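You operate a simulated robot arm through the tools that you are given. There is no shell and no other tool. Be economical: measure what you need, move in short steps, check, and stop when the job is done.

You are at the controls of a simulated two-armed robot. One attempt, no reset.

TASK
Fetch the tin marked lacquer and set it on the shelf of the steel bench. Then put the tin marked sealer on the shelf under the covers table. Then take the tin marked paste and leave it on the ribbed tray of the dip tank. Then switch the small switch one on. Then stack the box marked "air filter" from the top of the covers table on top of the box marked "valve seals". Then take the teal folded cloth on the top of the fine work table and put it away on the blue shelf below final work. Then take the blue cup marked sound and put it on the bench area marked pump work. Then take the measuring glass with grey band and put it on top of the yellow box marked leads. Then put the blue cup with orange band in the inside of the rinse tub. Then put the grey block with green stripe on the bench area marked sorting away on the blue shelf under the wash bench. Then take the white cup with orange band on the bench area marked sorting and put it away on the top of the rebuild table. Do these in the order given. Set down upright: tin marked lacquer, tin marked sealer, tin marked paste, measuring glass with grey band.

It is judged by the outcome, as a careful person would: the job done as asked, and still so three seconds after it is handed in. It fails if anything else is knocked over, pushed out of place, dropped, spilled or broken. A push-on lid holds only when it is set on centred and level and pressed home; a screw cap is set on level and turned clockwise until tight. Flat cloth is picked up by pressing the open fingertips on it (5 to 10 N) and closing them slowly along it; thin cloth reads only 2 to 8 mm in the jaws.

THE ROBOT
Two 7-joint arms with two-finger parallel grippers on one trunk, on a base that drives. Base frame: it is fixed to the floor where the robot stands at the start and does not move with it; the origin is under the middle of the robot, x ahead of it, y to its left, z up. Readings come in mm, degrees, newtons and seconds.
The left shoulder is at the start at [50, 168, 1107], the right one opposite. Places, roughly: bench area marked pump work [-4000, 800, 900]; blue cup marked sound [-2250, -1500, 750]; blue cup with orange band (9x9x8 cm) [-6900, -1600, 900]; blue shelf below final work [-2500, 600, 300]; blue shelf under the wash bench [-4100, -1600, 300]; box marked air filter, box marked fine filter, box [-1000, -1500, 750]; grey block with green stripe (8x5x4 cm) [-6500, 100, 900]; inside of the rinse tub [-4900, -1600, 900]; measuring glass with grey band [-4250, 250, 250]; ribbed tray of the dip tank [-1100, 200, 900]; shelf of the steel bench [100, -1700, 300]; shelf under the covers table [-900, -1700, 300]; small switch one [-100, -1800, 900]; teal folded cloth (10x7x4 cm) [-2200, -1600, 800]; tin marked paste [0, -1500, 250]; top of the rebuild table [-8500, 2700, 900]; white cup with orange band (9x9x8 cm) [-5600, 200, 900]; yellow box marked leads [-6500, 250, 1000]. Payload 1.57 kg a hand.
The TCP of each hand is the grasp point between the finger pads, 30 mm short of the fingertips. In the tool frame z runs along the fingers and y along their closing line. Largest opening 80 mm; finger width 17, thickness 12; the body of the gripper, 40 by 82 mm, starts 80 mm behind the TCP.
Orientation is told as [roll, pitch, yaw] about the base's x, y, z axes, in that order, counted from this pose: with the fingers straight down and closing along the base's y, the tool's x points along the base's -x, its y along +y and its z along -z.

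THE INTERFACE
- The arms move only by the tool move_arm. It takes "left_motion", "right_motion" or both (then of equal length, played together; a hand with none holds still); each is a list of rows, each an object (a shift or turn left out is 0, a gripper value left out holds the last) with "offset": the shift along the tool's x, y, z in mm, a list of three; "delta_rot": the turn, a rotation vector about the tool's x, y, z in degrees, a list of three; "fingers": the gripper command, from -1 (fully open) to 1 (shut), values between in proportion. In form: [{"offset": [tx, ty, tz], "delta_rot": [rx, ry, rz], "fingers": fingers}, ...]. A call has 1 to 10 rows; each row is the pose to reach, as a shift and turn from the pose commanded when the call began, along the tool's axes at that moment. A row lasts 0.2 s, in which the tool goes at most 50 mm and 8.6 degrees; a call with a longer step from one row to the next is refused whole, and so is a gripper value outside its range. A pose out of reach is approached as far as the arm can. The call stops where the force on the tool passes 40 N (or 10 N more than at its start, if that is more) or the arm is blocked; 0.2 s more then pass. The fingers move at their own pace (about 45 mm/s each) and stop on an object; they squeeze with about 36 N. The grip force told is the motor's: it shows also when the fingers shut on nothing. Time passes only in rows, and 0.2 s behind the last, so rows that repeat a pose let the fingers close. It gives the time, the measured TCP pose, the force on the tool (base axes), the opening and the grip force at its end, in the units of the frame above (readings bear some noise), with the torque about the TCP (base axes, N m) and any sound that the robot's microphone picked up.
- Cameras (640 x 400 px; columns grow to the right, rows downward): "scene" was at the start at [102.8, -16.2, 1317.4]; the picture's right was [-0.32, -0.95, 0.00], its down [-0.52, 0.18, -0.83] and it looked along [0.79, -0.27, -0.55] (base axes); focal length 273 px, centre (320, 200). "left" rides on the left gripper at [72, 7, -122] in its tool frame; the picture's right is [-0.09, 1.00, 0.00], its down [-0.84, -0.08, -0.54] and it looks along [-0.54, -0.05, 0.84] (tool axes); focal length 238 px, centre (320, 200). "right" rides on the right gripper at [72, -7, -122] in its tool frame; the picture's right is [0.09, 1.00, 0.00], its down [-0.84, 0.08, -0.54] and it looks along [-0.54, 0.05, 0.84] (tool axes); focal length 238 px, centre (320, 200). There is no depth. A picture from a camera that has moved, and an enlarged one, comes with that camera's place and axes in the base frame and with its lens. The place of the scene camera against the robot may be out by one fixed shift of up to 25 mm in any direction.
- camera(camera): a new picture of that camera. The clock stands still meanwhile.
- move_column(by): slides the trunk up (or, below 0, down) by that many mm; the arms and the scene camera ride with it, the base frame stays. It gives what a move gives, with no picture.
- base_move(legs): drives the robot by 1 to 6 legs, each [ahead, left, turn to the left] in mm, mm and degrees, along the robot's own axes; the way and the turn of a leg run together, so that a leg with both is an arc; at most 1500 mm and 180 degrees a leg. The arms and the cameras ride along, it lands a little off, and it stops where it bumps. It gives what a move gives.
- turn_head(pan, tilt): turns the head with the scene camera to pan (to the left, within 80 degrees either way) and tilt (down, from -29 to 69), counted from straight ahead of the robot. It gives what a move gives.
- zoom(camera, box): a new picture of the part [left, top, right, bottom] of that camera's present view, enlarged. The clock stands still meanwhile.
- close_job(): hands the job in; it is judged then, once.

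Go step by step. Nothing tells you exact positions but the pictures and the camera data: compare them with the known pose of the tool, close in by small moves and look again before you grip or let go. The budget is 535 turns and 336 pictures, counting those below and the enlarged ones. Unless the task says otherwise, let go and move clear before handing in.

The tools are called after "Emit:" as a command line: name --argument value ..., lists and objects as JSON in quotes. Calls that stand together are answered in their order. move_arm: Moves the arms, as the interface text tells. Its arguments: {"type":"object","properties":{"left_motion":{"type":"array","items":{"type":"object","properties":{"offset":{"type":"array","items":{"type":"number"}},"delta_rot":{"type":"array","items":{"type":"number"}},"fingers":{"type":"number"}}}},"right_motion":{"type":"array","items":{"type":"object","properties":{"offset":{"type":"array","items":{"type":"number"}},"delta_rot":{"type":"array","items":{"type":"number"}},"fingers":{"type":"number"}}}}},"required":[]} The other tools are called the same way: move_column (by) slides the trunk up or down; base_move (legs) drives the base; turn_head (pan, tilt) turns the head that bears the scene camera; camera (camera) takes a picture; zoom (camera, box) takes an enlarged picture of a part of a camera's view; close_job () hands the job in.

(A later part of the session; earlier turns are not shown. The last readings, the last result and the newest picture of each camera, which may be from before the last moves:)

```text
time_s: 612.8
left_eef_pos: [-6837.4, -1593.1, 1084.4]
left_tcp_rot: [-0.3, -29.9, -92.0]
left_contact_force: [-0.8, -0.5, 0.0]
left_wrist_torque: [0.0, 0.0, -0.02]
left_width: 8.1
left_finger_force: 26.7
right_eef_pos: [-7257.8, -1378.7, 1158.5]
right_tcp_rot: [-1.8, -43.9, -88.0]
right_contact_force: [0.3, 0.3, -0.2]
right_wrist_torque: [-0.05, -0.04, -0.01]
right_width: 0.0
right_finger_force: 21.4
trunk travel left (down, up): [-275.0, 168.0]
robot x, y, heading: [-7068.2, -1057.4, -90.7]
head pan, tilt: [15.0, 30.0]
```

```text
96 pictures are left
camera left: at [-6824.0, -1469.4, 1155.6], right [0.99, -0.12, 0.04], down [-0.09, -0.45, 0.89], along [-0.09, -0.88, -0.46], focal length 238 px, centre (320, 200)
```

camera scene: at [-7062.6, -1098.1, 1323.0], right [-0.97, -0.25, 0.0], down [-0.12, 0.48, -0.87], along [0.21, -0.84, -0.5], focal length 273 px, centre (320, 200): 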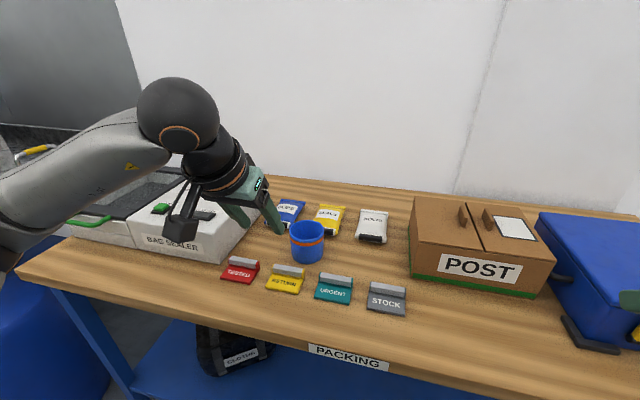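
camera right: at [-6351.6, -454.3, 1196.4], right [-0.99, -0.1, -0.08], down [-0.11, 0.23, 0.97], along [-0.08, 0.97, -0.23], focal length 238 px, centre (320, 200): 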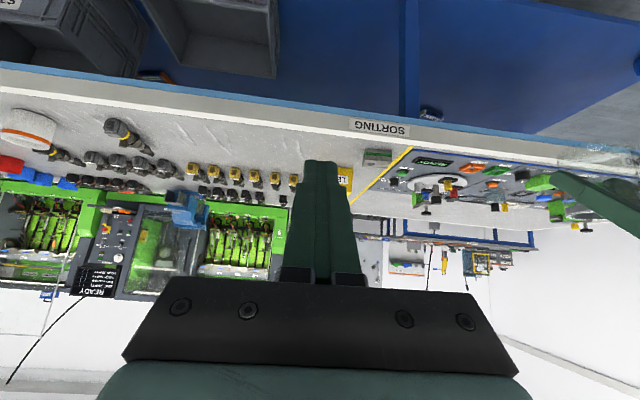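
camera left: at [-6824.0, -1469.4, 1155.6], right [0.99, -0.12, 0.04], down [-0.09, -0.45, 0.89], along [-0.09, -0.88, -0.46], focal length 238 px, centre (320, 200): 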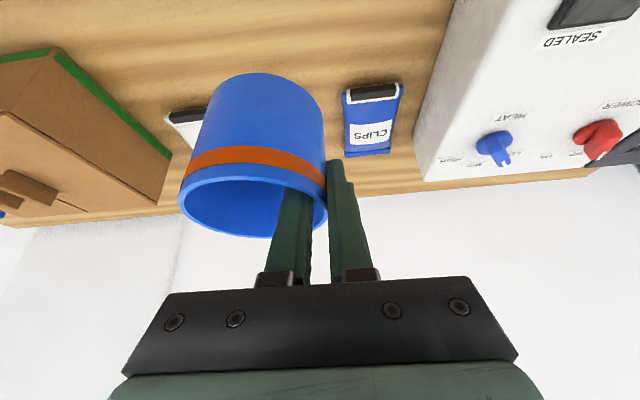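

Cup held. Slide sideways along the aisle to the rinse tub.

Emit:
base_move --legs '[[-330, 0, 0.8], [0, 1500, 0], [0, 430, 0]]'

Emit:
camera --camera "scene"

Emit:
camera --camera "left"

```text
time_s: 624.4
left_eef_pos: [-4869.1, -1271.7, 1082.7]
left_tcp_rot: [-0.4, -29.9, -91.6]
left_contact_force: [0.2, -0.5, 0.8]
left_wrist_torque: [0.0, 0.0, -0.01]
left_width: 7.8
left_finger_force: 27.5
right_eef_pos: [-5292.4, -1062.1, 1158.8]
right_tcp_rot: [-1.7, -43.7, -87.4]
right_contact_force: [0.3, -0.6, -0.2]
right_wrist_torque: [0.02, 0.01, 0.01]
right_width: 0.2
right_finger_force: 21.6
trunk travel left (down, up): [-275.0, 168.0]
robot x, y, heading: [-5100.1, -739.3, -90.2]
head pan, tilt: [15.0, 30.0]
```

```text
95 pictures are left
camera scene: at [-5100.0, -853.2, 1323.0], right [-0.97, -0.25, 0.0], down [-0.13, 0.48, -0.87], along [0.22, -0.84, -0.5], focal length 273 px, centre (320, 200)
```

scene: 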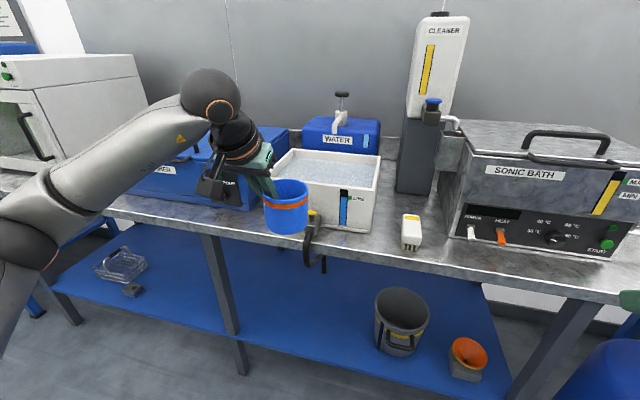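

```text
94 pictures are left
camera left: at [-4857.4, -1148.4, 1155.0], right [0.99, -0.11, 0.04], down [-0.09, -0.45, 0.89], along [-0.08, -0.88, -0.46], focal length 238 px, centre (320, 200)
```

left: 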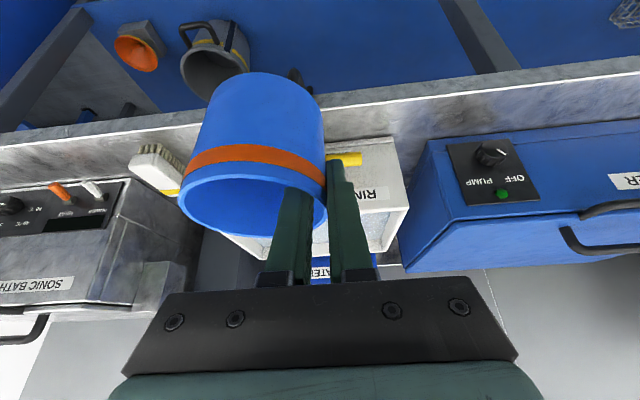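

Emit:
zoom --camera "scene" --box '[240, 120, 440, 260]'

Emit:
zoom --camera "left" --box '[170, 60, 430, 290]'

```text
2.86 times, centred on (340, 190) of scene
camera zoom: at [-5100.0, -853.2, 1323.0], right [-0.97, -0.25, 0.0], down [-0.13, 0.48, -0.87], along [0.22, -0.84, -0.5], focal length 780 px, centre (263, 229)
```

zoom: 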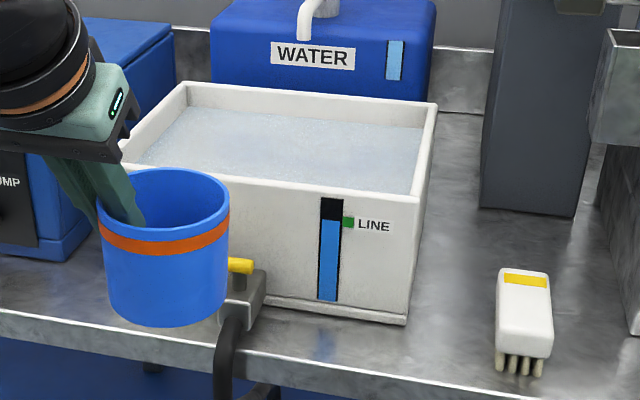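

```text
1.74 times, centred on (300, 175) of left
camera zoom: at [-4857.4, -1148.4, 1155.0], right [0.99, -0.11, 0.04], down [-0.09, -0.45, 0.89], along [-0.08, -0.88, -0.46], focal length 414 px, centre (355, 244)
```

zoom: 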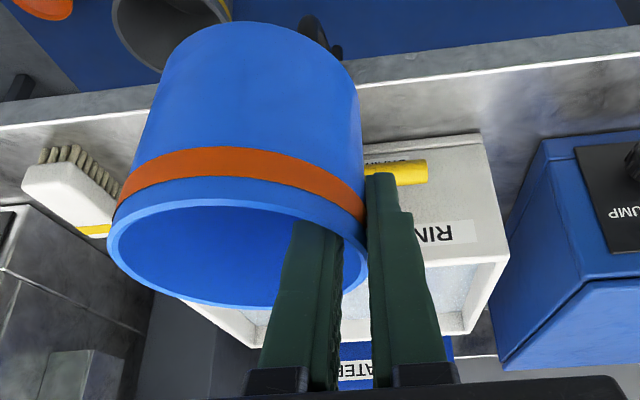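

The rinse tub spans x ≈ -5060..-4758, y ≈ -1470..-1700, rim z≈1010. To keep the wrist camera clear of its rim I'll steepen the hand before lowering the cup inside.

Emit:
move_arm --left_motion '[{"offset": [6, 0, -18], "delta_rot": [0, 5.5, 0]}, {"offset": [11, 0, -35], "delta_rot": [0, 11, 0]}, {"offset": [17, 0, -53], "delta_rot": [0, 16.5, 0]}, {"offset": [23, 0, -71], "delta_rot": [0, 22, 0]}, {"offset": [23, 0, -71], "delta_rot": [0, 22, 0]}]'

Emit:
base_move --legs '[[200, 0, 0]]'

Emit:
camera --camera "left"

Emit:
camera --camera "scene"

```text
time_s: 625.6
left_eef_pos: [-4867.1, -1214.2, 1135.7]
left_tcp_rot: [-0.3, -7.8, -91.7]
left_contact_force: [0.8, -0.4, -0.4]
left_wrist_torque: [-0.01, -0.01, 0.02]
left_width: 8.0
left_finger_force: 26.6
right_eef_pos: [-5293.1, -1062.6, 1160.3]
right_tcp_rot: [-1.6, -43.8, -87.5]
right_contact_force: [-0.5, 0.1, 0.2]
right_wrist_torque: [0.01, 0.02, 0.0]
right_width: 0.0
right_finger_force: 21.4
trunk travel left (down, up): [-275.0, 168.0]
robot x, y, heading: [-5101.4, -738.1, -90.5]
head pan, tilt: [15.0, 30.0]
```

```text
time_s: 627.2
left_eef_pos: [-4866.6, -1413.3, 1133.3]
left_tcp_rot: [-0.4, -7.7, -91.5]
left_contact_force: [-0.4, -0.1, 0.1]
left_wrist_torque: [0.0, -0.03, 0.0]
left_width: 7.7
left_finger_force: 26.5
right_eef_pos: [-5293.0, -1263.0, 1159.1]
right_tcp_rot: [-1.7, -43.8, -87.4]
right_contact_force: [0.4, -0.4, 0.1]
right_wrist_torque: [-0.01, 0.0, 0.0]
right_width: 0.0
right_finger_force: 21.5
trunk travel left (down, up): [-275.0, 168.0]
robot x, y, heading: [-5101.2, -939.8, -90.2]
head pan, tilt: [15.0, 30.0]
```

```text
91 pictures are left
camera left: at [-4855.9, -1325.4, 1246.3], right [0.99, -0.12, 0.01], down [-0.09, -0.75, 0.65], along [-0.07, -0.65, -0.76], focal length 238 px, centre (320, 200)
```

left: 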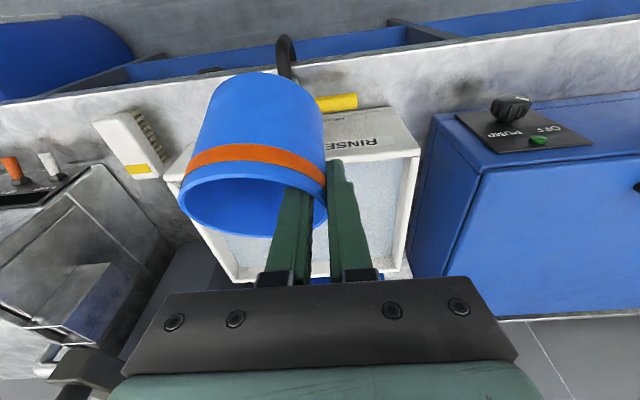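

```text
90 pictures are left
camera scene: at [-5100.5, -1053.6, 1322.9], right [-0.97, -0.26, 0.0], down [-0.13, 0.48, -0.87], along [0.22, -0.84, -0.5], focal length 273 px, centre (320, 200)
```

scene: 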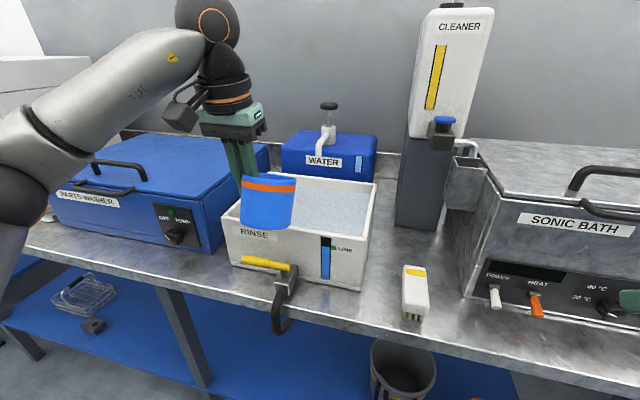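

Emit:
base_move --legs '[[140, 0, 0]]'

Emit:
move_arm --left_motion '[{"offset": [4, 0, 29]}, {"offset": [8, 0, 59]}, {"offset": [12, 0, 89]}, {"offset": [16, 0, 118]}, {"offset": [16, 0, 118]}]'

Emit:
camera --camera "left"

Emit:
camera --camera "scene"

```text
time_s: 628.5
left_eef_pos: [-4863.8, -1552.0, 1133.7]
left_tcp_rot: [-0.3, -7.8, -91.1]
left_contact_force: [0.5, 0.6, -0.4]
left_wrist_torque: [0.01, 0.0, 0.0]
left_width: 8.0
left_finger_force: 26.6
right_eef_pos: [-5290.7, -1402.5, 1158.7]
right_tcp_rot: [-1.6, -43.8, -86.9]
right_contact_force: [-0.5, -0.3, -0.1]
right_wrist_torque: [0.03, 0.03, 0.01]
right_width: 0.1
right_finger_force: 20.9
trunk travel left (down, up): [-275.0, 168.0]
robot x, y, heading: [-5100.0, -1078.1, -89.8]
head pan, tilt: [15.0, 30.0]
```

```text
time_s: 629.7
left_eef_pos: [-4861.7, -1553.1, 1013.3]
left_tcp_rot: [-0.3, -7.8, -91.2]
left_contact_force: [1.1, 0.4, -0.9]
left_wrist_torque: [0.01, 0.0, 0.0]
left_width: 7.7
left_finger_force: 27.1
right_eef_pos: [-5290.8, -1402.8, 1158.8]
right_tcp_rot: [-1.8, -43.7, -87.0]
right_contact_force: [-0.6, -0.1, -0.4]
right_wrist_torque: [-0.03, 0.0, 0.0]
right_width: 0.3
right_finger_force: 21.6
trunk travel left (down, up): [-275.0, 168.0]
robot x, y, heading: [-5099.0, -1077.6, -89.9]
head pan, tilt: [15.0, 30.0]
```

```text
89 pictures are left
camera left: at [-4852.9, -1464.4, 1124.9], right [0.99, -0.11, 0.01], down [-0.09, -0.75, 0.65], along [-0.07, -0.65, -0.76], focal length 238 px, centre (320, 200)
```

left: 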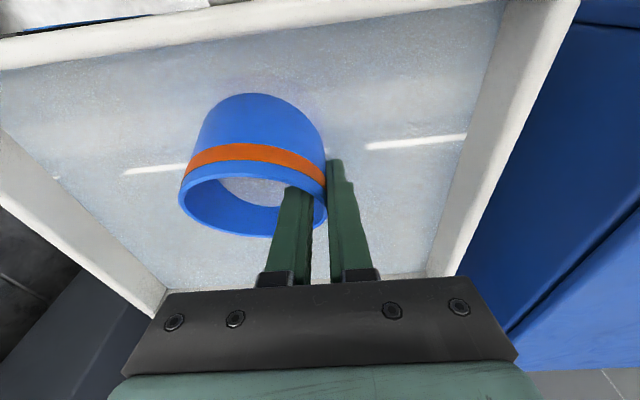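

```text
88 pictures are left
camera scene: at [-5099.9, -1192.4, 1323.0], right [-0.97, -0.26, 0.0], down [-0.13, 0.48, -0.87], along [0.23, -0.84, -0.5], focal length 273 px, centre (320, 200)
```

scene: 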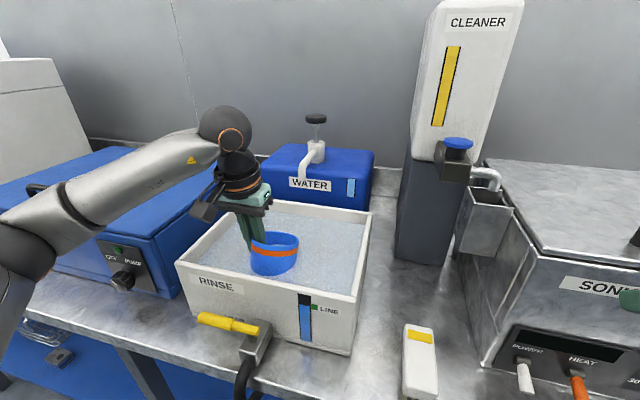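

Emit:
move_arm --left_motion '[{"offset": [1.4, 0, 10]}, {"offset": [2.8, 0, 20]}, {"offset": [4.1, 0, 30]}, {"offset": [5.5, 0, 40]}, {"offset": [6.9, 0, 50]}, {"offset": [8.2, 0, 60]}]'

Emit:
camera --camera "left"

```text
time_s: 631.1
left_eef_pos: [-4866.6, -1550.3, 957.9]
left_tcp_rot: [-0.3, -8.1, -91.2]
left_contact_force: [3.2, 3.8, 22.7]
left_wrist_torque: [-0.12, 0.67, -0.12]
left_width: 8.7
left_finger_force: 28.0
right_eef_pos: [-5290.6, -1400.5, 1160.3]
right_tcp_rot: [-1.5, -43.8, -87.0]
right_contact_force: [-0.1, -0.1, -0.3]
right_wrist_torque: [0.03, -0.03, -0.02]
right_width: 0.1
right_finger_force: 21.3
trunk travel left (down, up): [-275.0, 168.0]
robot x, y, heading: [-5101.9, -1077.4, -89.8]
head pan, tilt: [15.0, 30.0]
```

```text
87 pictures are left
camera left: at [-4856.2, -1461.8, 1070.0], right [0.99, -0.11, 0.01], down [-0.09, -0.75, 0.66], along [-0.07, -0.65, -0.75], focal length 238 px, centre (320, 200)
```

left: 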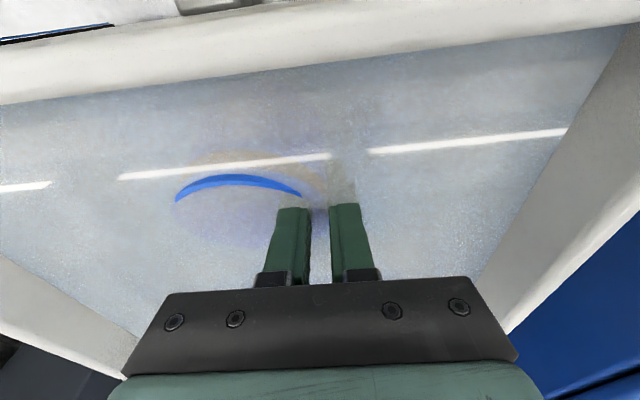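

On the tub floor. Release and rise slowly.

Emit:
move_arm --left_motion '[{"offset": [0, 0, -2]}, {"offset": [0, 0, -2], "fingers": 0.6}, {"offset": [0, 0, -2], "fingers": 0.3}, {"offset": [0, 0, -2], "fingers": 0.3}, {"offset": [-1, 0, -10]}, {"offset": [-4, 0, -30]}, {"offset": [-8, 0, -60]}, {"offset": [-13, 0, -100]}, {"offset": [-19, 0, -140]}, {"offset": [-25, 0, -180]}]'

Emit:
camera --camera "left"

Emit:
camera --camera "scene"

```text
time_s: 633.3
left_eef_pos: [-4861.4, -1549.6, 1135.0]
left_tcp_rot: [-0.3, -8.0, -91.2]
left_contact_force: [0.5, -0.4, 0.2]
left_wrist_torque: [0.04, 0.04, 0.02]
left_width: 27.9
left_finger_force: 0.1
right_eef_pos: [-5290.5, -1402.0, 1158.3]
right_tcp_rot: [-1.7, -43.9, -87.1]
right_contact_force: [0.2, -0.5, 0.2]
right_wrist_torque: [-0.03, 0.05, -0.01]
right_width: 0.0
right_finger_force: 20.9
trunk travel left (down, up): [-275.0, 168.0]
robot x, y, heading: [-5103.9, -1078.5, -89.9]
head pan, tilt: [15.0, 30.0]
```

```text
86 pictures are left
camera left: at [-4851.9, -1461.8, 1247.7], right [0.99, -0.11, 0.01], down [-0.09, -0.75, 0.65], along [-0.07, -0.65, -0.76], focal length 238 px, centre (320, 200)
```

left: 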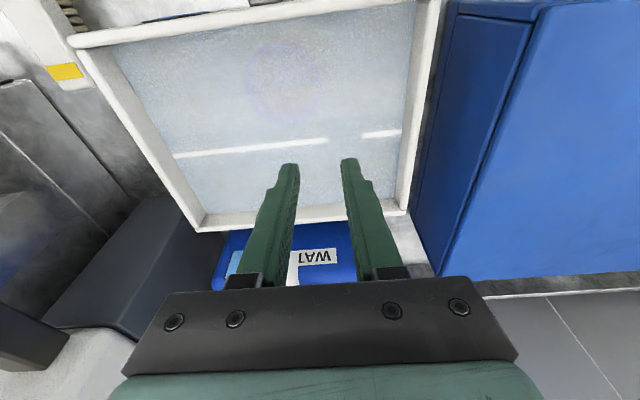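

```text
85 pictures are left
camera scene: at [-5100.2, -1192.1, 1323.0], right [-0.97, -0.26, 0.0], down [-0.13, 0.48, -0.87], along [0.23, -0.84, -0.5], focal length 273 px, centre (320, 200)
```

scene: 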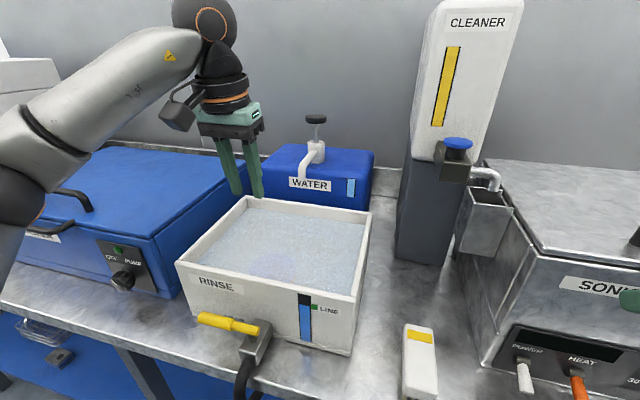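

The cup is in the tub. Next the grey block on the sorting area; drive back there.

Emit:
base_move --legs '[[-420, 0, 0], [0, 0, -90], [1335, 0, 0], [0, 0, -90], [200, 0, 0]]'

Emit:
camera --camera "left"

```text
time_s: 651.1
left_eef_pos: [-6628.4, 121.8, 1134.4]
left_tcp_rot: [-0.3, -7.8, 85.2]
left_contact_force: [-1.1, -0.1, 0.5]
left_wrist_torque: [-0.01, -0.02, 0.03]
left_width: 27.9
left_finger_force: 0.0
right_eef_pos: [-6210.2, -52.8, 1158.1]
right_tcp_rot: [-1.7, -43.8, 89.6]
right_contact_force: [0.6, 0.6, -0.5]
right_wrist_torque: [-0.04, 0.03, -0.01]
right_width: 0.0
right_finger_force: 20.9
trunk travel left (down, up): [-275.0, 168.0]
robot x, y, heading: [-6416.7, -365.1, 86.8]
head pan, tilt: [15.0, 30.0]
```

```text
84 pictures are left
camera left: at [-6642.2, 36.1, 1247.0], right [-0.98, 0.17, 0.01], down [0.14, 0.75, 0.65], along [0.11, 0.64, -0.76], focal length 238 px, centre (320, 200)
```

left: 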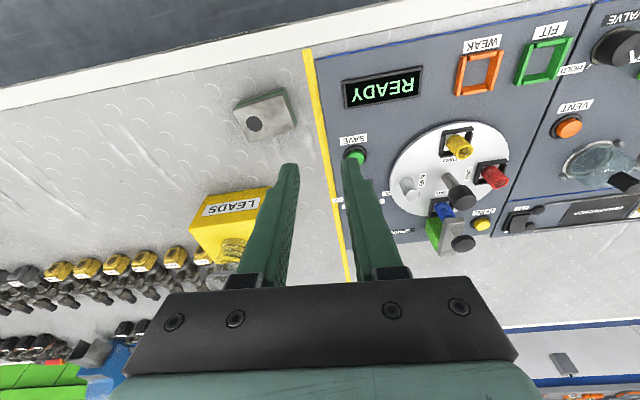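

Emit:
zoom --camera "left" --box '[210, 70, 320, 155]'

```text
4.71 times, centred on (265, 112) of left
camera zoom: at [-6642.2, 36.1, 1247.0], right [-0.98, 0.17, 0.01], down [0.14, 0.75, 0.65], along [0.11, 0.64, -0.76], focal length 1122 px, centre (579, 612)
```

zoom: 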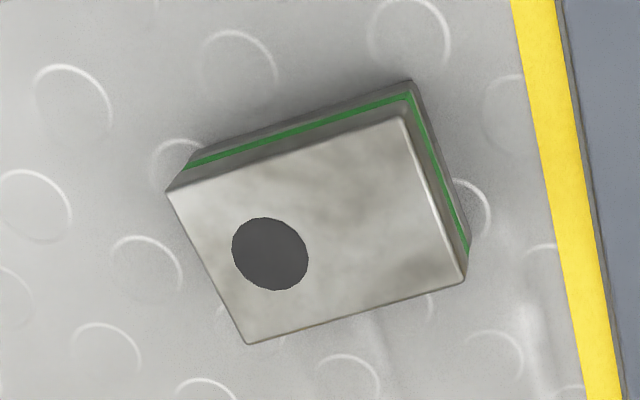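

The block is about 70×48 mm, turned ~6.6°. I'll grip its long sides at the usual 44° tilt so it stays level for the shelf. Orient the hand first.

Emit:
move_arm --left_motion '[{"delta_rot": [0, -8, 0], "fingers": -1}, {"delta_rot": [0, -16, 0]}, {"delta_rot": [0, -24, 0]}, {"delta_rot": [0, -32, 0]}, {"delta_rot": [0, -36, 0]}, {"delta_rot": [0, -36, 0]}]'

Emit:
move_arm --left_motion '[{"offset": [8, -20, -8], "delta_rot": [-4, 0, -4]}, {"offset": [16, -40, -16], "delta_rot": [-7.9, 0, -8.2]}, {"offset": [30, -60, -30], "delta_rot": [-7.9, 0, -8.2]}, {"offset": [45, -75, -45], "delta_rot": [-7.9, 0, -8.2]}, {"offset": [45, -75, -45], "delta_rot": [-7.9, 0, -8.2]}]'

Emit:
camera --camera "left"

```text
time_s: 652.5
left_eef_pos: [-6627.7, 123.0, 1136.2]
left_tcp_rot: [-0.6, -44.0, 85.5]
left_contact_force: [0.5, 0.8, -0.5]
left_wrist_torque: [0.02, 0.01, 0.0]
left_width: 80.1
left_finger_force: 0.0
right_eef_pos: [-6210.0, -51.8, 1158.7]
right_tcp_rot: [-1.7, -43.8, 89.6]
right_contact_force: [0.4, -0.9, -0.8]
right_wrist_torque: [-0.01, 0.0, 0.0]
right_width: 0.1
right_finger_force: 21.5
trunk travel left (down, up): [-275.0, 168.0]
robot x, y, heading: [-6417.7, -360.3, 86.9]
head pan, tilt: [15.0, 30.0]
```

```text
time_s: 653.7
left_eef_pos: [-6560.0, 51.9, 1137.3]
left_tcp_rot: [-0.5, -43.9, 97.0]
left_contact_force: [0.7, 0.0, -0.3]
left_wrist_torque: [0.05, 0.01, 0.01]
left_width: 80.3
left_finger_force: 0.0
right_eef_pos: [-6209.2, -52.7, 1158.7]
right_tcp_rot: [-1.8, -43.9, 89.5]
right_contact_force: [0.2, -0.5, -0.2]
right_wrist_torque: [0.0, -0.01, 0.0]
right_width: 0.2
right_finger_force: 22.0
trunk travel left (down, up): [-275.0, 168.0]
robot x, y, heading: [-6420.3, -367.7, 86.8]
head pan, tilt: [15.0, 30.0]
```

```text
82 pictures are left
camera left: at [-6550.7, -83.2, 1176.3], right [-1.0, -0.05, 0.06], down [0.04, 0.24, 0.97], along [-0.06, 0.97, -0.23], focal length 238 px, centre (320, 200)
```

left: 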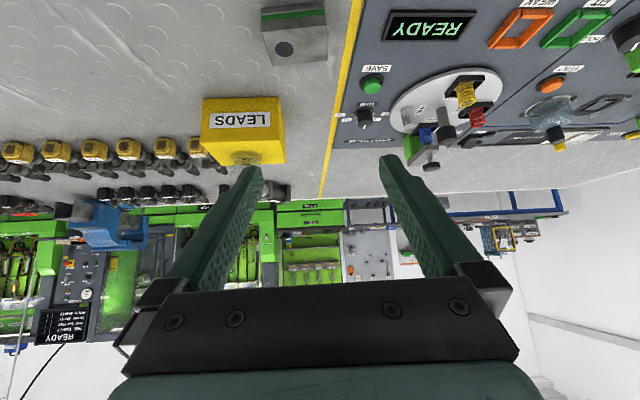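

Emit:
move_arm --left_motion '[{"offset": [7, -5, 35]}, {"offset": [14, -10, 70]}, {"offset": [21, -15, 105]}, {"offset": [28, -20, 140]}, {"offset": [36, -23, 174]}, {"offset": [36, -23, 174]}]'

Emit:
camera --camera "left"

```text
time_s: 655.1
left_eef_pos: [-6545.7, 150.6, 986.7]
left_tcp_rot: [-0.3, -43.9, 96.9]
left_contact_force: [0.1, -0.2, 0.1]
left_wrist_torque: [-0.02, -0.02, 0.02]
left_width: 80.3
left_finger_force: 0.0
right_eef_pos: [-6209.3, -52.4, 1159.0]
right_tcp_rot: [-1.7, -43.8, 89.5]
right_contact_force: [-0.2, -0.3, -0.3]
right_wrist_torque: [-0.06, 0.01, 0.01]
right_width: 0.0
right_finger_force: 21.7
trunk travel left (down, up): [-275.0, 168.0]
robot x, y, heading: [-6416.5, -365.8, 86.7]
head pan, tilt: [15.0, 30.0]
```

```text
81 pictures are left
camera left: at [-6536.5, 14.8, 1026.5], right [-1.0, -0.05, 0.06], down [0.05, 0.23, 0.97], along [-0.06, 0.97, -0.23], focal length 238 px, centre (320, 200)
```

left: 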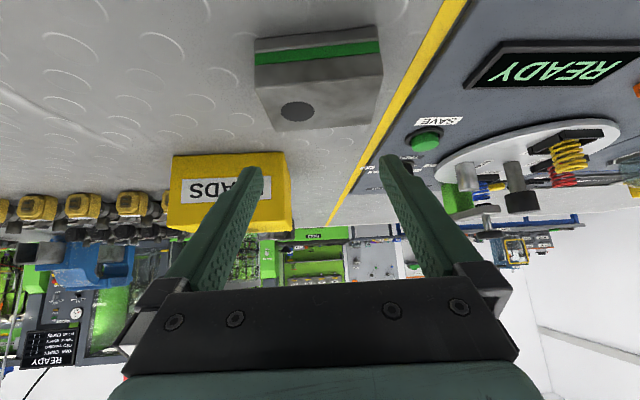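

Emit:
move_arm --left_motion '[{"offset": [14, 1, 15]}, {"offset": [28, 1, 29]}, {"offset": [36, 1, 37]}, {"offset": [43, 1, 44]}, {"offset": [43, 1, 44]}]'

Emit:
camera --camera "left"

```text
time_s: 656.3
left_eef_pos: [-6545.9, 148.2, 928.1]
left_tcp_rot: [-0.4, -44.2, 97.1]
left_contact_force: [-3.9, -2.4, 12.5]
left_wrist_torque: [0.05, 0.62, 0.07]
left_width: 79.8
left_finger_force: 0.0
right_eef_pos: [-6210.1, -52.7, 1159.3]
right_tcp_rot: [-1.7, -43.9, 89.5]
right_contact_force: [0.0, -0.5, 0.2]
right_wrist_torque: [0.02, -0.01, -0.02]
right_width: 0.0
right_finger_force: 21.4
trunk travel left (down, up): [-275.0, 168.0]
robot x, y, heading: [-6413.2, -362.6, 86.9]
head pan, tilt: [15.0, 30.0]
```

```text
80 pictures are left
camera left: at [-6535.4, 12.9, 966.2], right [-1.0, -0.05, 0.06], down [0.05, 0.23, 0.97], along [-0.06, 0.97, -0.23], focal length 238 px, centre (320, 200)
```

left: 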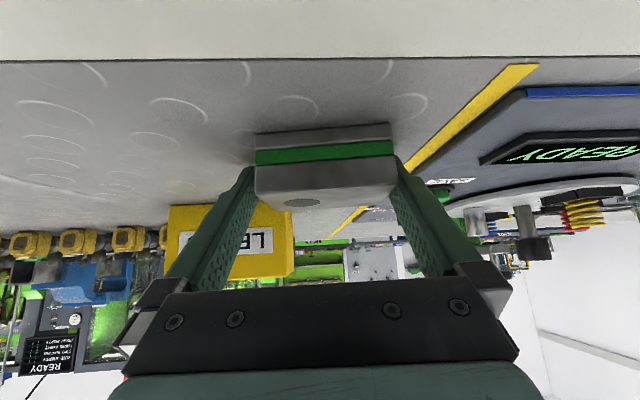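

Emit:
move_arm --left_motion '[{"offset": [-10, 0, -10]}, {"offset": [-14, 3, -14]}, {"offset": [-14, 4.5, -14]}, {"offset": [-4, 4.5, -4]}, {"offset": [2, 4.5, 2]}, {"offset": [2, 4.5, 2]}]'

Emit:
camera --camera "left"

```text
time_s: 657.7
left_eef_pos: [-6551.4, 148.6, 927.9]
left_tcp_rot: [-0.5, -44.4, 96.9]
left_contact_force: [-1.7, -0.7, 18.1]
left_wrist_torque: [0.16, 0.82, 0.0]
left_width: 80.0
left_finger_force: 0.0
right_eef_pos: [-6208.4, -54.0, 1160.2]
right_tcp_rot: [-1.7, -43.9, 89.5]
right_contact_force: [0.1, 0.5, 0.1]
right_wrist_torque: [0.0, 0.01, 0.02]
right_width: 0.0
right_finger_force: 21.7
trunk travel left (down, up): [-275.0, 168.0]
robot x, y, heading: [-6417.5, -364.5, 86.6]
head pan, tilt: [15.0, 30.0]
```

```text
79 pictures are left
camera left: at [-6541.3, 12.8, 965.5], right [-1.0, -0.05, 0.06], down [0.05, 0.23, 0.97], along [-0.06, 0.97, -0.22], focal length 238 px, centre (320, 200)
```

left: 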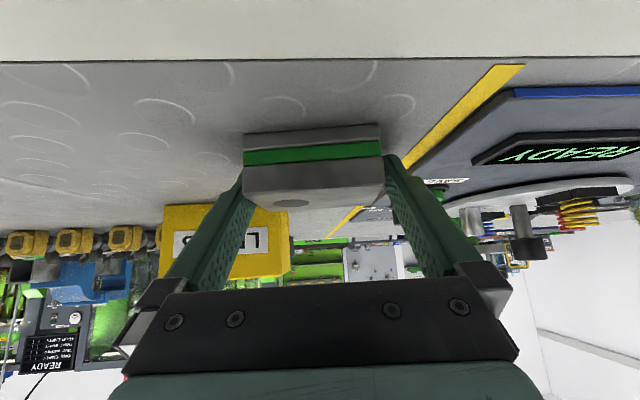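

The tips are already down beside the block, touching the bench. Recentre 2 mm, rise a little, and close.

Emit:
move_arm --left_motion '[{"offset": [-2.5, -2.5, -2.5]}, {"offset": [-2.5, -2.5, -2.5], "fingers": 0}, {"offset": [-2.5, -2.5, -2.5], "fingers": 1}, {"offset": [-2.5, -2.5, -2.5], "fingers": 1}, {"offset": [-2.5, -2.5, -2.5], "fingers": 1}]'

Emit:
camera --camera "left"

```text
time_s: 658.9
left_eef_pos: [-6549.6, 147.0, 926.2]
left_tcp_rot: [-0.4, -43.8, 96.9]
left_contact_force: [-5.3, -1.2, 6.9]
left_wrist_torque: [0.11, 0.51, 0.16]
left_width: 71.7
left_finger_force: 36.0
right_eef_pos: [-6209.9, -53.1, 1158.9]
right_tcp_rot: [-1.7, -43.9, 89.5]
right_contact_force: [-0.3, 0.3, -0.4]
right_wrist_torque: [-0.02, 0.0, -0.02]
right_width: 0.0
right_finger_force: 21.2
trunk travel left (down, up): [-275.0, 168.0]
robot x, y, heading: [-6418.3, -363.6, 86.8]
head pan, tilt: [15.0, 30.0]
```

```text
78 pictures are left
camera left: at [-6539.3, 10.8, 967.1], right [-1.0, -0.05, 0.06], down [0.05, 0.24, 0.97], along [-0.06, 0.97, -0.23], focal length 238 px, centre (320, 200)
```

left: 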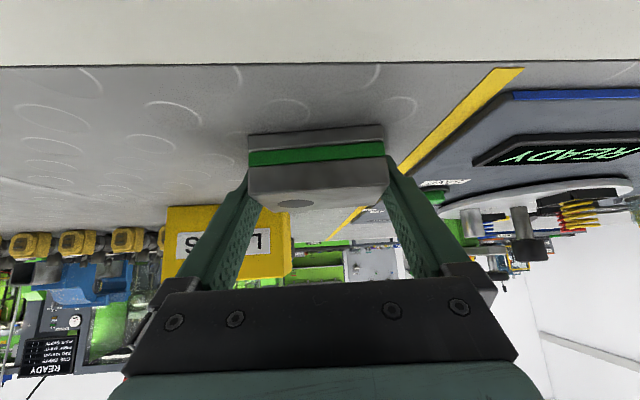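

Gripped at 71.7 mm. Lift and check.

Emit:
move_arm --left_motion '[{"offset": [-8, 0, -8]}, {"offset": [-25, 0, -26]}, {"offset": [-50, 0, -52]}, {"offset": [-75, 0, -78]}, {"offset": [-100, 0, -104]}]'

Emit:
camera --camera "left"

```text
time_s: 660.1
left_eef_pos: [-6552.0, 147.6, 1071.2]
left_tcp_rot: [-0.4, -43.8, 96.9]
left_contact_force: [0.7, 0.7, -2.6]
left_wrist_torque: [0.0, 0.01, 0.01]
left_width: 71.8
left_finger_force: 35.8
right_eef_pos: [-6208.5, -53.0, 1158.2]
right_tcp_rot: [-1.7, -43.8, 89.6]
right_contact_force: [0.0, -0.5, 0.9]
right_wrist_torque: [0.0, -0.04, 0.04]
right_width: 0.1
right_finger_force: 21.2
trunk travel left (down, up): [-275.0, 168.0]
robot x, y, heading: [-6421.5, -366.0, 86.7]
head pan, tilt: [15.0, 30.0]
```

```text
77 pictures are left
camera left: at [-6542.7, 12.5, 1110.5], right [-1.0, -0.05, 0.06], down [0.05, 0.24, 0.97], along [-0.06, 0.97, -0.23], focal length 238 px, centre (320, 200)
```

left: 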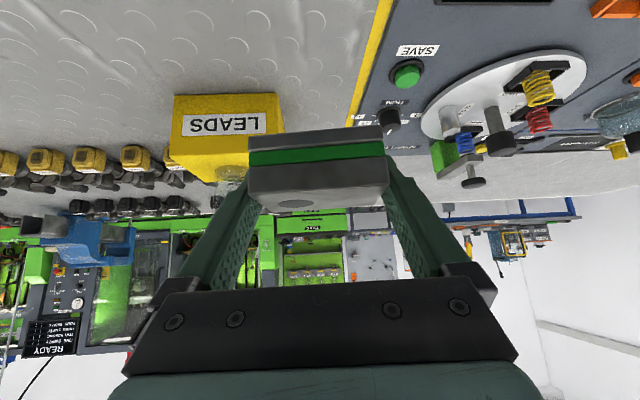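

Block held level. Drive to the wash bench and look for its label.

Emit:
base_move --legs '[[-320, 0, 3.3], [0, 0, -90], [1500, 0, 0], [650, 0, 0], [0, 0, -90]]'

Emit:
turn_head --pan 0 --tilt 25

Emit:
camera --camera "scene"

```text
time_s: 680.0
left_eef_pos: [-4170.3, -1217.1, 1068.5]
left_tcp_rot: [-0.4, -43.8, -82.7]
left_contact_force: [-0.4, -0.1, -2.2]
left_wrist_torque: [0.02, -0.01, -0.01]
left_width: 71.5
left_finger_force: 36.7
right_eef_pos: [-4515.7, -1020.6, 1159.0]
right_tcp_rot: [-1.7, -43.9, -90.2]
right_contact_force: [-0.8, -0.3, 0.2]
right_wrist_torque: [0.02, -0.02, 0.01]
right_width: 0.0
right_finger_force: 21.1
trunk travel left (down, up): [-275.0, 168.0]
robot x, y, heading: [-4310.2, -707.6, -92.4]
head pan, tilt: [15.0, 30.0]
```

```text
time_s: 680.8
left_eef_pos: [-4170.3, -1218.5, 1068.9]
left_tcp_rot: [-0.4, -43.8, -82.7]
left_contact_force: [0.1, -0.6, -3.4]
left_wrist_torque: [-0.03, -0.01, 0.01]
left_width: 71.9
left_finger_force: 36.1
right_eef_pos: [-4513.1, -1019.2, 1159.5]
right_tcp_rot: [-1.7, -43.7, -90.2]
right_contact_force: [1.0, 0.0, -0.1]
right_wrist_torque: [0.02, 0.0, 0.0]
right_width: 0.0
right_finger_force: 21.0
trunk travel left (down, up): [-275.0, 168.0]
robot x, y, heading: [-4309.8, -702.9, -92.9]
head pan, tilt: [0.0, 25.0]
```

```text
76 pictures are left
camera scene: at [-4336.9, -825.8, 1330.9], right [-1.0, 0.05, 0.0], down [0.02, 0.42, -0.91], along [-0.05, -0.91, -0.42], focal length 273 px, centre (320, 200)
```

scene: 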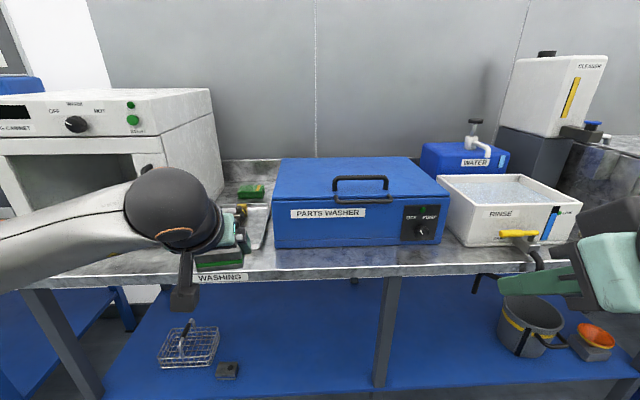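

This is the wash bench ("WASHING"), with free shelf space around x≈-4300. Straighten, lower trunk and hand.

Emit:
base_move --legs '[[0, 0, 2.9]]'

Emit:
move_column --by -270

Emit:
move_arm --left_motion '[{"offset": [24, -12, 28], "delta_rot": [1, 0, 1]}, {"offset": [48, -24, 56], "delta_rot": [2, 0, 2]}, {"offset": [72, -36, 84], "delta_rot": [3, 0, 3]}, {"offset": [96, -48, 112], "delta_rot": [4, 0, 4]}, {"offset": [120, -60, 140], "delta_rot": [5, 0, 5]}, {"offset": [144, -72, 168], "delta_rot": [6, 0, 6]}, {"offset": [168, -84, 196], "delta_rot": [6.9, 0, 7.1]}, {"offset": [192, -96, 224], "delta_rot": [6.9, 0, 7.1]}, {"offset": [212, -106, 248], "delta_rot": [6.9, 0, 7.1]}]'

Emit:
camera --camera "left"

Emit:
camera --camera "scene"

```text
time_s: 681.6
left_eef_pos: [-4143.6, -1211.1, 1070.8]
left_tcp_rot: [-0.3, -43.8, -79.7]
left_contact_force: [0.6, -0.3, -2.7]
left_wrist_torque: [0.0, 0.0, -0.05]
left_width: 71.7
left_finger_force: 35.8
right_eef_pos: [-4497.0, -1030.3, 1158.7]
right_tcp_rot: [-1.7, -43.8, -87.1]
right_contact_force: [0.6, 0.1, 0.3]
right_wrist_torque: [0.0, 0.0, -0.04]
right_width: 0.0
right_finger_force: 21.7
trunk travel left (down, up): [-275.0, 168.0]
robot x, y, heading: [-4311.0, -705.4, -89.6]
head pan, tilt: [0.0, 25.0]
```

```text
time_s: 684.3
left_eef_pos: [-4144.6, -1209.7, 800.5]
left_tcp_rot: [-0.5, -43.9, -79.7]
left_contact_force: [0.0, 0.6, -3.1]
left_wrist_torque: [-0.01, 0.01, 0.01]
left_width: 71.9
left_finger_force: 35.7
right_eef_pos: [-4497.8, -1030.4, 889.2]
right_tcp_rot: [-1.7, -43.8, -87.1]
right_contact_force: [0.5, 0.3, 0.3]
right_wrist_torque: [-0.04, -0.03, -0.01]
right_width: 0.3
right_finger_force: 21.0
trunk travel left (down, up): [-5.0, 438.0]
robot x, y, heading: [-4307.4, -707.2, -89.7]
head pan, tilt: [0.0, 25.0]
```

```text
time_s: 686.3
left_eef_pos: [-4245.8, -1247.0, 474.9]
left_tcp_rot: [-0.5, -43.9, -89.5]
left_contact_force: [0.5, 0.1, -3.8]
left_wrist_torque: [0.01, 0.0, 0.0]
left_width: 71.6
left_finger_force: 35.8
right_eef_pos: [-4498.1, -1029.7, 888.7]
right_tcp_rot: [-1.6, -43.8, -87.1]
right_contact_force: [-0.8, 0.3, 0.4]
right_wrist_torque: [-0.03, 0.01, -0.01]
right_width: 0.0
right_finger_force: 20.9
trunk travel left (down, up): [-5.0, 438.0]
robot x, y, heading: [-4310.2, -708.6, -90.0]
head pan, tilt: [0.0, 25.0]
```

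```text
75 pictures are left
camera left: at [-4238.4, -1110.0, 514.2], right [1.0, -0.06, 0.06], down [-0.07, -0.23, 0.97], along [-0.05, -0.97, -0.23], focal length 238 px, centre (320, 200)
```

left: 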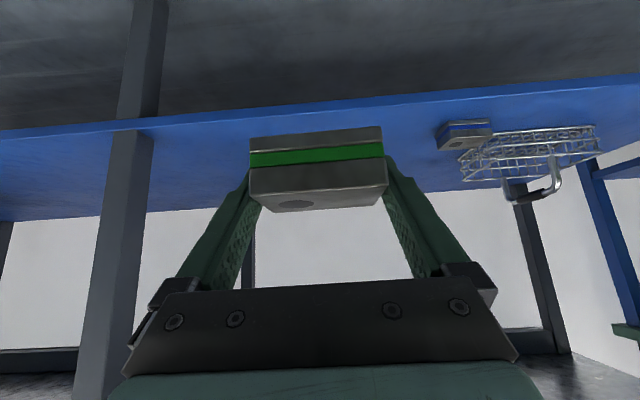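

```text
74 pictures are left
camera scene: at [-4330.1, -825.9, 1060.9], right [-1.0, 0.0, 0.0], down [0.0, 0.42, -0.91], along [0.0, -0.91, -0.42], focal length 273 px, centre (320, 200)
```

scene: 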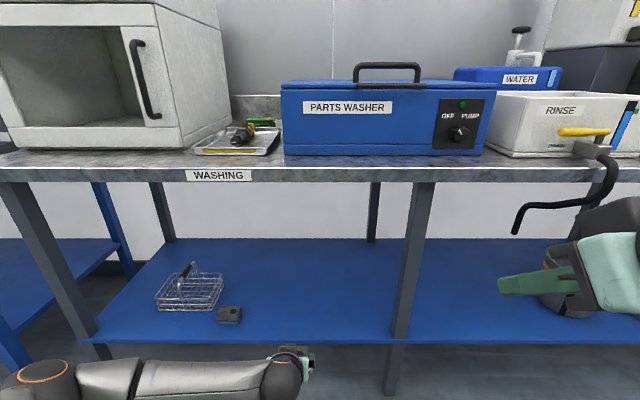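

Emit:
base_move --legs '[[200, 0, 0]]'

Emit:
move_arm --left_motion '[{"offset": [14, 0, 26]}, {"offset": [28, 0, 52]}, {"offset": [42, 0, 77]}, {"offset": [56, 0, 98]}, {"offset": [70, 0, 114]}, {"offset": [70, 0, 114]}]'

Emit:
camera --camera "left"

```text
time_s: 687.9
left_eef_pos: [-4243.1, -1443.4, 474.6]
left_tcp_rot: [-0.5, -43.8, -89.5]
left_contact_force: [0.4, 0.3, -2.4]
left_wrist_torque: [0.0, 0.0, 0.0]
left_width: 71.6
left_finger_force: 36.1
right_eef_pos: [-4495.4, -1227.4, 889.3]
right_tcp_rot: [-1.7, -43.7, -86.8]
right_contact_force: [0.0, -0.3, -0.3]
right_wrist_torque: [-0.02, -0.02, -0.05]
right_width: 0.0
right_finger_force: 21.4
trunk travel left (down, up): [-5.0, 438.0]
robot x, y, heading: [-4312.3, -901.1, -89.9]
head pan, tilt: [0.0, 25.0]
```

```text
time_s: 689.3
left_eef_pos: [-4243.2, -1474.2, 346.0]
left_tcp_rot: [-0.5, -43.7, -89.3]
left_contact_force: [-0.2, -0.7, -2.4]
left_wrist_torque: [0.0, 0.01, 0.0]
left_width: 72.0
left_finger_force: 36.4
right_eef_pos: [-4495.7, -1226.3, 888.4]
right_tcp_rot: [-1.7, -43.8, -86.9]
right_contact_force: [-0.6, -0.1, -0.7]
right_wrist_torque: [0.01, -0.01, 0.02]
right_width: 0.0
right_finger_force: 21.5
trunk travel left (down, up): [-5.0, 438.0]
robot x, y, heading: [-4305.2, -900.6, -89.8]
head pan, tilt: [0.0, 25.0]
```

```text
73 pictures are left
camera left: at [-4236.5, -1337.1, 384.2], right [1.0, -0.06, 0.06], down [-0.07, -0.23, 0.97], along [-0.05, -0.97, -0.23], focal length 238 px, centre (320, 200)
```

left: 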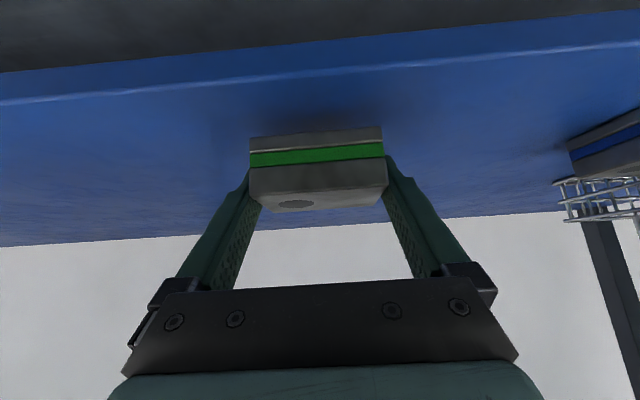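

Over the shelf. Lower to contact.

Emit:
move_arm --left_motion '[{"offset": [2, 0, 2]}, {"offset": [4, 0, 4]}, {"offset": [6, 0, 6]}, {"offset": [8, 0, 8]}, {"offset": [10, 0, 10]}, {"offset": [12, 0, 12]}, {"offset": [14, 0, 14]}]'

```text
time_s: 690.9
left_eef_pos: [-4244.7, -1472.4, 328.7]
left_tcp_rot: [-0.4, -44.1, -89.5]
left_contact_force: [-0.2, 5.4, 14.3]
left_wrist_torque: [0.5, -0.58, 0.16]
left_width: 71.7
left_finger_force: 36.0
right_eef_pos: [-4495.5, -1225.5, 890.0]
right_tcp_rot: [-1.7, -43.8, -87.0]
right_contact_force: [-0.6, -0.2, 0.4]
right_wrist_torque: [-0.03, 0.02, 0.02]
right_width: 0.0
right_finger_force: 21.5
trunk travel left (down, up): [-5.0, 438.0]
robot x, y, heading: [-4312.0, -902.8, -89.4]
head pan, tilt: [0.0, 25.0]
```

Emit:
move_arm --left_motion '[{"offset": [-1.5, 0, -1.5]}, {"offset": [-1.5, 0, -1.5], "fingers": -0.9}, {"offset": [-1.5, 0, -1.5], "fingers": -1}, {"offset": [-1.5, 0, -1.5], "fingers": -1}, {"offset": [-8, 0, -8]}, {"offset": [-15, 0, -16]}, {"offset": [-30, 0, -31]}]'

Emit:
base_move --legs '[[-200, 0, 0]]'

Emit:
camera --camera "left"

```text
time_s: 692.5
left_eef_pos: [-4243.9, -1468.1, 369.0]
left_tcp_rot: [-0.5, -43.8, -89.4]
left_contact_force: [-0.1, 0.1, 0.3]
left_wrist_torque: [0.03, 0.0, 0.0]
left_width: 79.9
left_finger_force: 0.1
right_eef_pos: [-4497.3, -1226.8, 888.5]
right_tcp_rot: [-1.7, -43.8, -87.0]
right_contact_force: [-0.5, 0.4, 0.9]
right_wrist_torque: [-0.01, 0.0, -0.01]
right_width: 0.1
right_finger_force: 21.4
trunk travel left (down, up): [-5.0, 438.0]
robot x, y, heading: [-4307.1, -900.9, -89.8]
head pan, tilt: [0.0, 25.0]
```

```text
time_s: 694.1
left_eef_pos: [-4246.4, -1270.9, 368.8]
left_tcp_rot: [-0.5, -43.9, -89.6]
left_contact_force: [-0.4, 0.1, 0.2]
left_wrist_torque: [0.03, 0.0, 0.01]
left_width: 80.1
left_finger_force: 0.1
right_eef_pos: [-4497.6, -1027.7, 887.8]
right_tcp_rot: [-1.7, -43.7, -87.2]
right_contact_force: [1.0, -0.2, -0.4]
right_wrist_torque: [-0.01, 0.0, 0.0]
right_width: 0.4
right_finger_force: 21.4
trunk travel left (down, up): [-5.0, 438.0]
robot x, y, heading: [-4310.0, -705.7, -90.1]
head pan, tilt: [0.0, 25.0]
```

```text
72 pictures are left
camera left: at [-4238.8, -1133.0, 408.8], right [1.0, -0.07, 0.06], down [-0.07, -0.23, 0.97], along [-0.05, -0.97, -0.23], focal length 238 px, centre (320, 200)
```

left: 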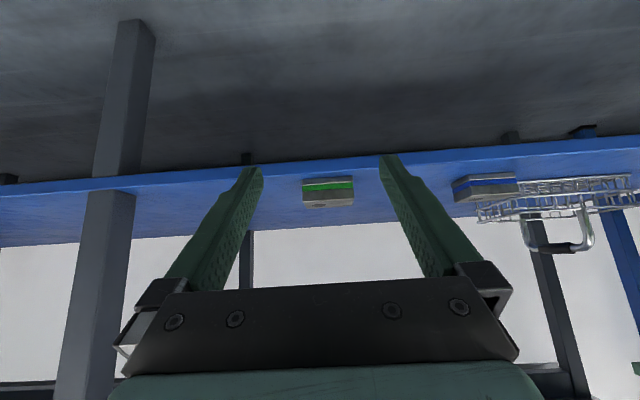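

The block is on the shelf. Last: the white cup with orange band on sorting. Raise everything and drive there.

Emit:
move_column --by 270

Emit:
move_arm --left_motion '[{"offset": [-24, 10, -40]}, {"offset": [-49, 20, -80]}, {"offset": [-74, 30, -120]}, {"offset": [-98, 40, -160]}, {"offset": [-123, 50, -200]}, {"offset": [-148, 60, -240]}, {"offset": [-172, 70, -280]}, {"offset": [-197, 80, -320]}, {"offset": [-222, 90, -360]}, {"offset": [-247, 100, -398]}]'

Emit:
base_move --legs '[[0, 0, -90], [1130, 0, 0], [0, 0, -90]]'

Emit:
turn_head --pan 10 --tilt 25

Emit:
camera --camera "scene"

Emit:
camera --camera "left"

```text
time_s: 696.9
left_eef_pos: [-4245.0, -1270.6, 641.3]
left_tcp_rot: [-0.4, -44.0, -89.6]
left_contact_force: [0.2, 1.1, -0.7]
left_wrist_torque: [0.02, 0.0, 0.0]
left_width: 80.1
left_finger_force: 0.0
right_eef_pos: [-4498.1, -1028.2, 1159.0]
right_tcp_rot: [-1.7, -43.8, -87.2]
right_contact_force: [-0.4, -0.3, 0.0]
right_wrist_torque: [0.0, 0.0, -0.01]
right_width: 0.0
right_finger_force: 21.5
trunk travel left (down, up): [-275.0, 168.0]
robot x, y, heading: [-4312.7, -699.8, -89.8]
head pan, tilt: [0.0, 25.0]
```

```text
time_s: 699.0
left_eef_pos: [-4143.1, -1173.2, 1094.6]
left_tcp_rot: [-0.4, -43.9, -89.7]
left_contact_force: [-0.4, -0.7, -0.6]
left_wrist_torque: [0.02, 0.0, 0.0]
left_width: 80.0
left_finger_force: 0.1
right_eef_pos: [-4498.1, -1028.1, 1159.3]
right_tcp_rot: [-1.8, -43.8, -87.2]
right_contact_force: [0.5, 0.3, 0.0]
right_wrist_torque: [0.01, 0.03, -0.02]
right_width: 0.0
right_finger_force: 21.2
trunk travel left (down, up): [-275.0, 168.0]
robot x, y, heading: [-4308.2, -704.8, -90.1]
head pan, tilt: [0.0, 25.0]
```

```text
time_s: 712.6
left_eef_pos: [-5606.8, -225.9, 1095.2]
left_tcp_rot: [-0.4, -43.9, 88.6]
left_contact_force: [-0.9, 0.1, -0.4]
left_wrist_torque: [0.0, -0.01, 0.0]
left_width: 80.1
left_finger_force: 0.1
right_eef_pos: [-5256.8, -383.3, 1159.3]
right_tcp_rot: [-1.7, -43.8, 91.0]
right_contact_force: [-0.5, -0.3, 0.9]
right_wrist_torque: [0.02, 0.02, 0.01]
right_width: 0.1
right_finger_force: 21.3
trunk travel left (down, up): [-275.0, 168.0]
robot x, y, heading: [-5456.1, -699.6, 88.4]
head pan, tilt: [0.0, 25.0]
```

```text
time_s: 713.4
left_eef_pos: [-5608.8, -227.5, 1094.5]
left_tcp_rot: [-0.5, -44.0, 88.7]
left_contact_force: [-0.2, -0.2, 0.3]
left_wrist_torque: [0.03, 0.01, 0.01]
left_width: 80.0
left_finger_force: 0.1
right_eef_pos: [-5257.6, -384.1, 1159.2]
right_tcp_rot: [-1.7, -43.8, 91.2]
right_contact_force: [0.5, 0.0, 0.1]
right_wrist_torque: [-0.01, -0.01, 0.01]
right_width: 0.0
right_finger_force: 21.3
trunk travel left (down, up): [-275.0, 168.0]
robot x, y, heading: [-5456.5, -701.9, 88.5]
head pan, tilt: [10.0, 25.0]
```

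```text
71 pictures are left
camera scene: at [-5489.4, -559.0, 1330.9], right [0.99, 0.14, 0.0], down [0.06, -0.42, -0.91], along [-0.13, 0.9, -0.42], focal length 273 px, centre (320, 200)
```

scene: 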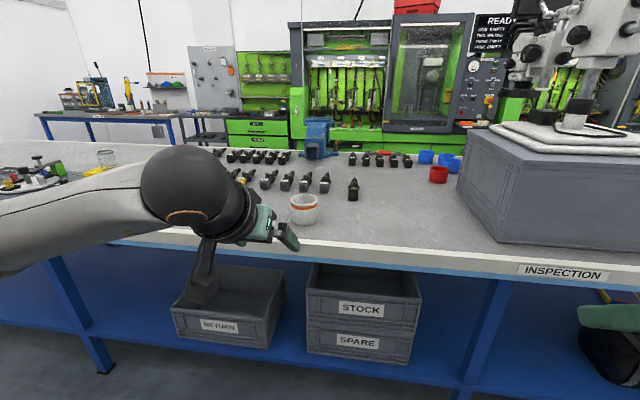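

```text
70 pictures are left
camera left: at [-5616.7, -362.2, 1133.7], right [-0.99, 0.09, 0.06], down [0.08, 0.23, 0.97], along [0.08, 0.97, -0.23], focal length 238 px, centre (320, 200)
```

left: 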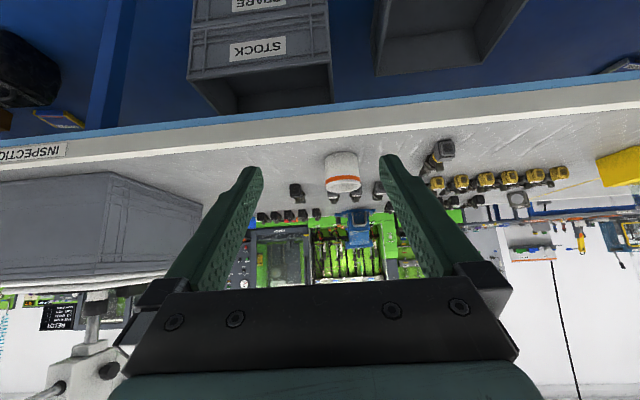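

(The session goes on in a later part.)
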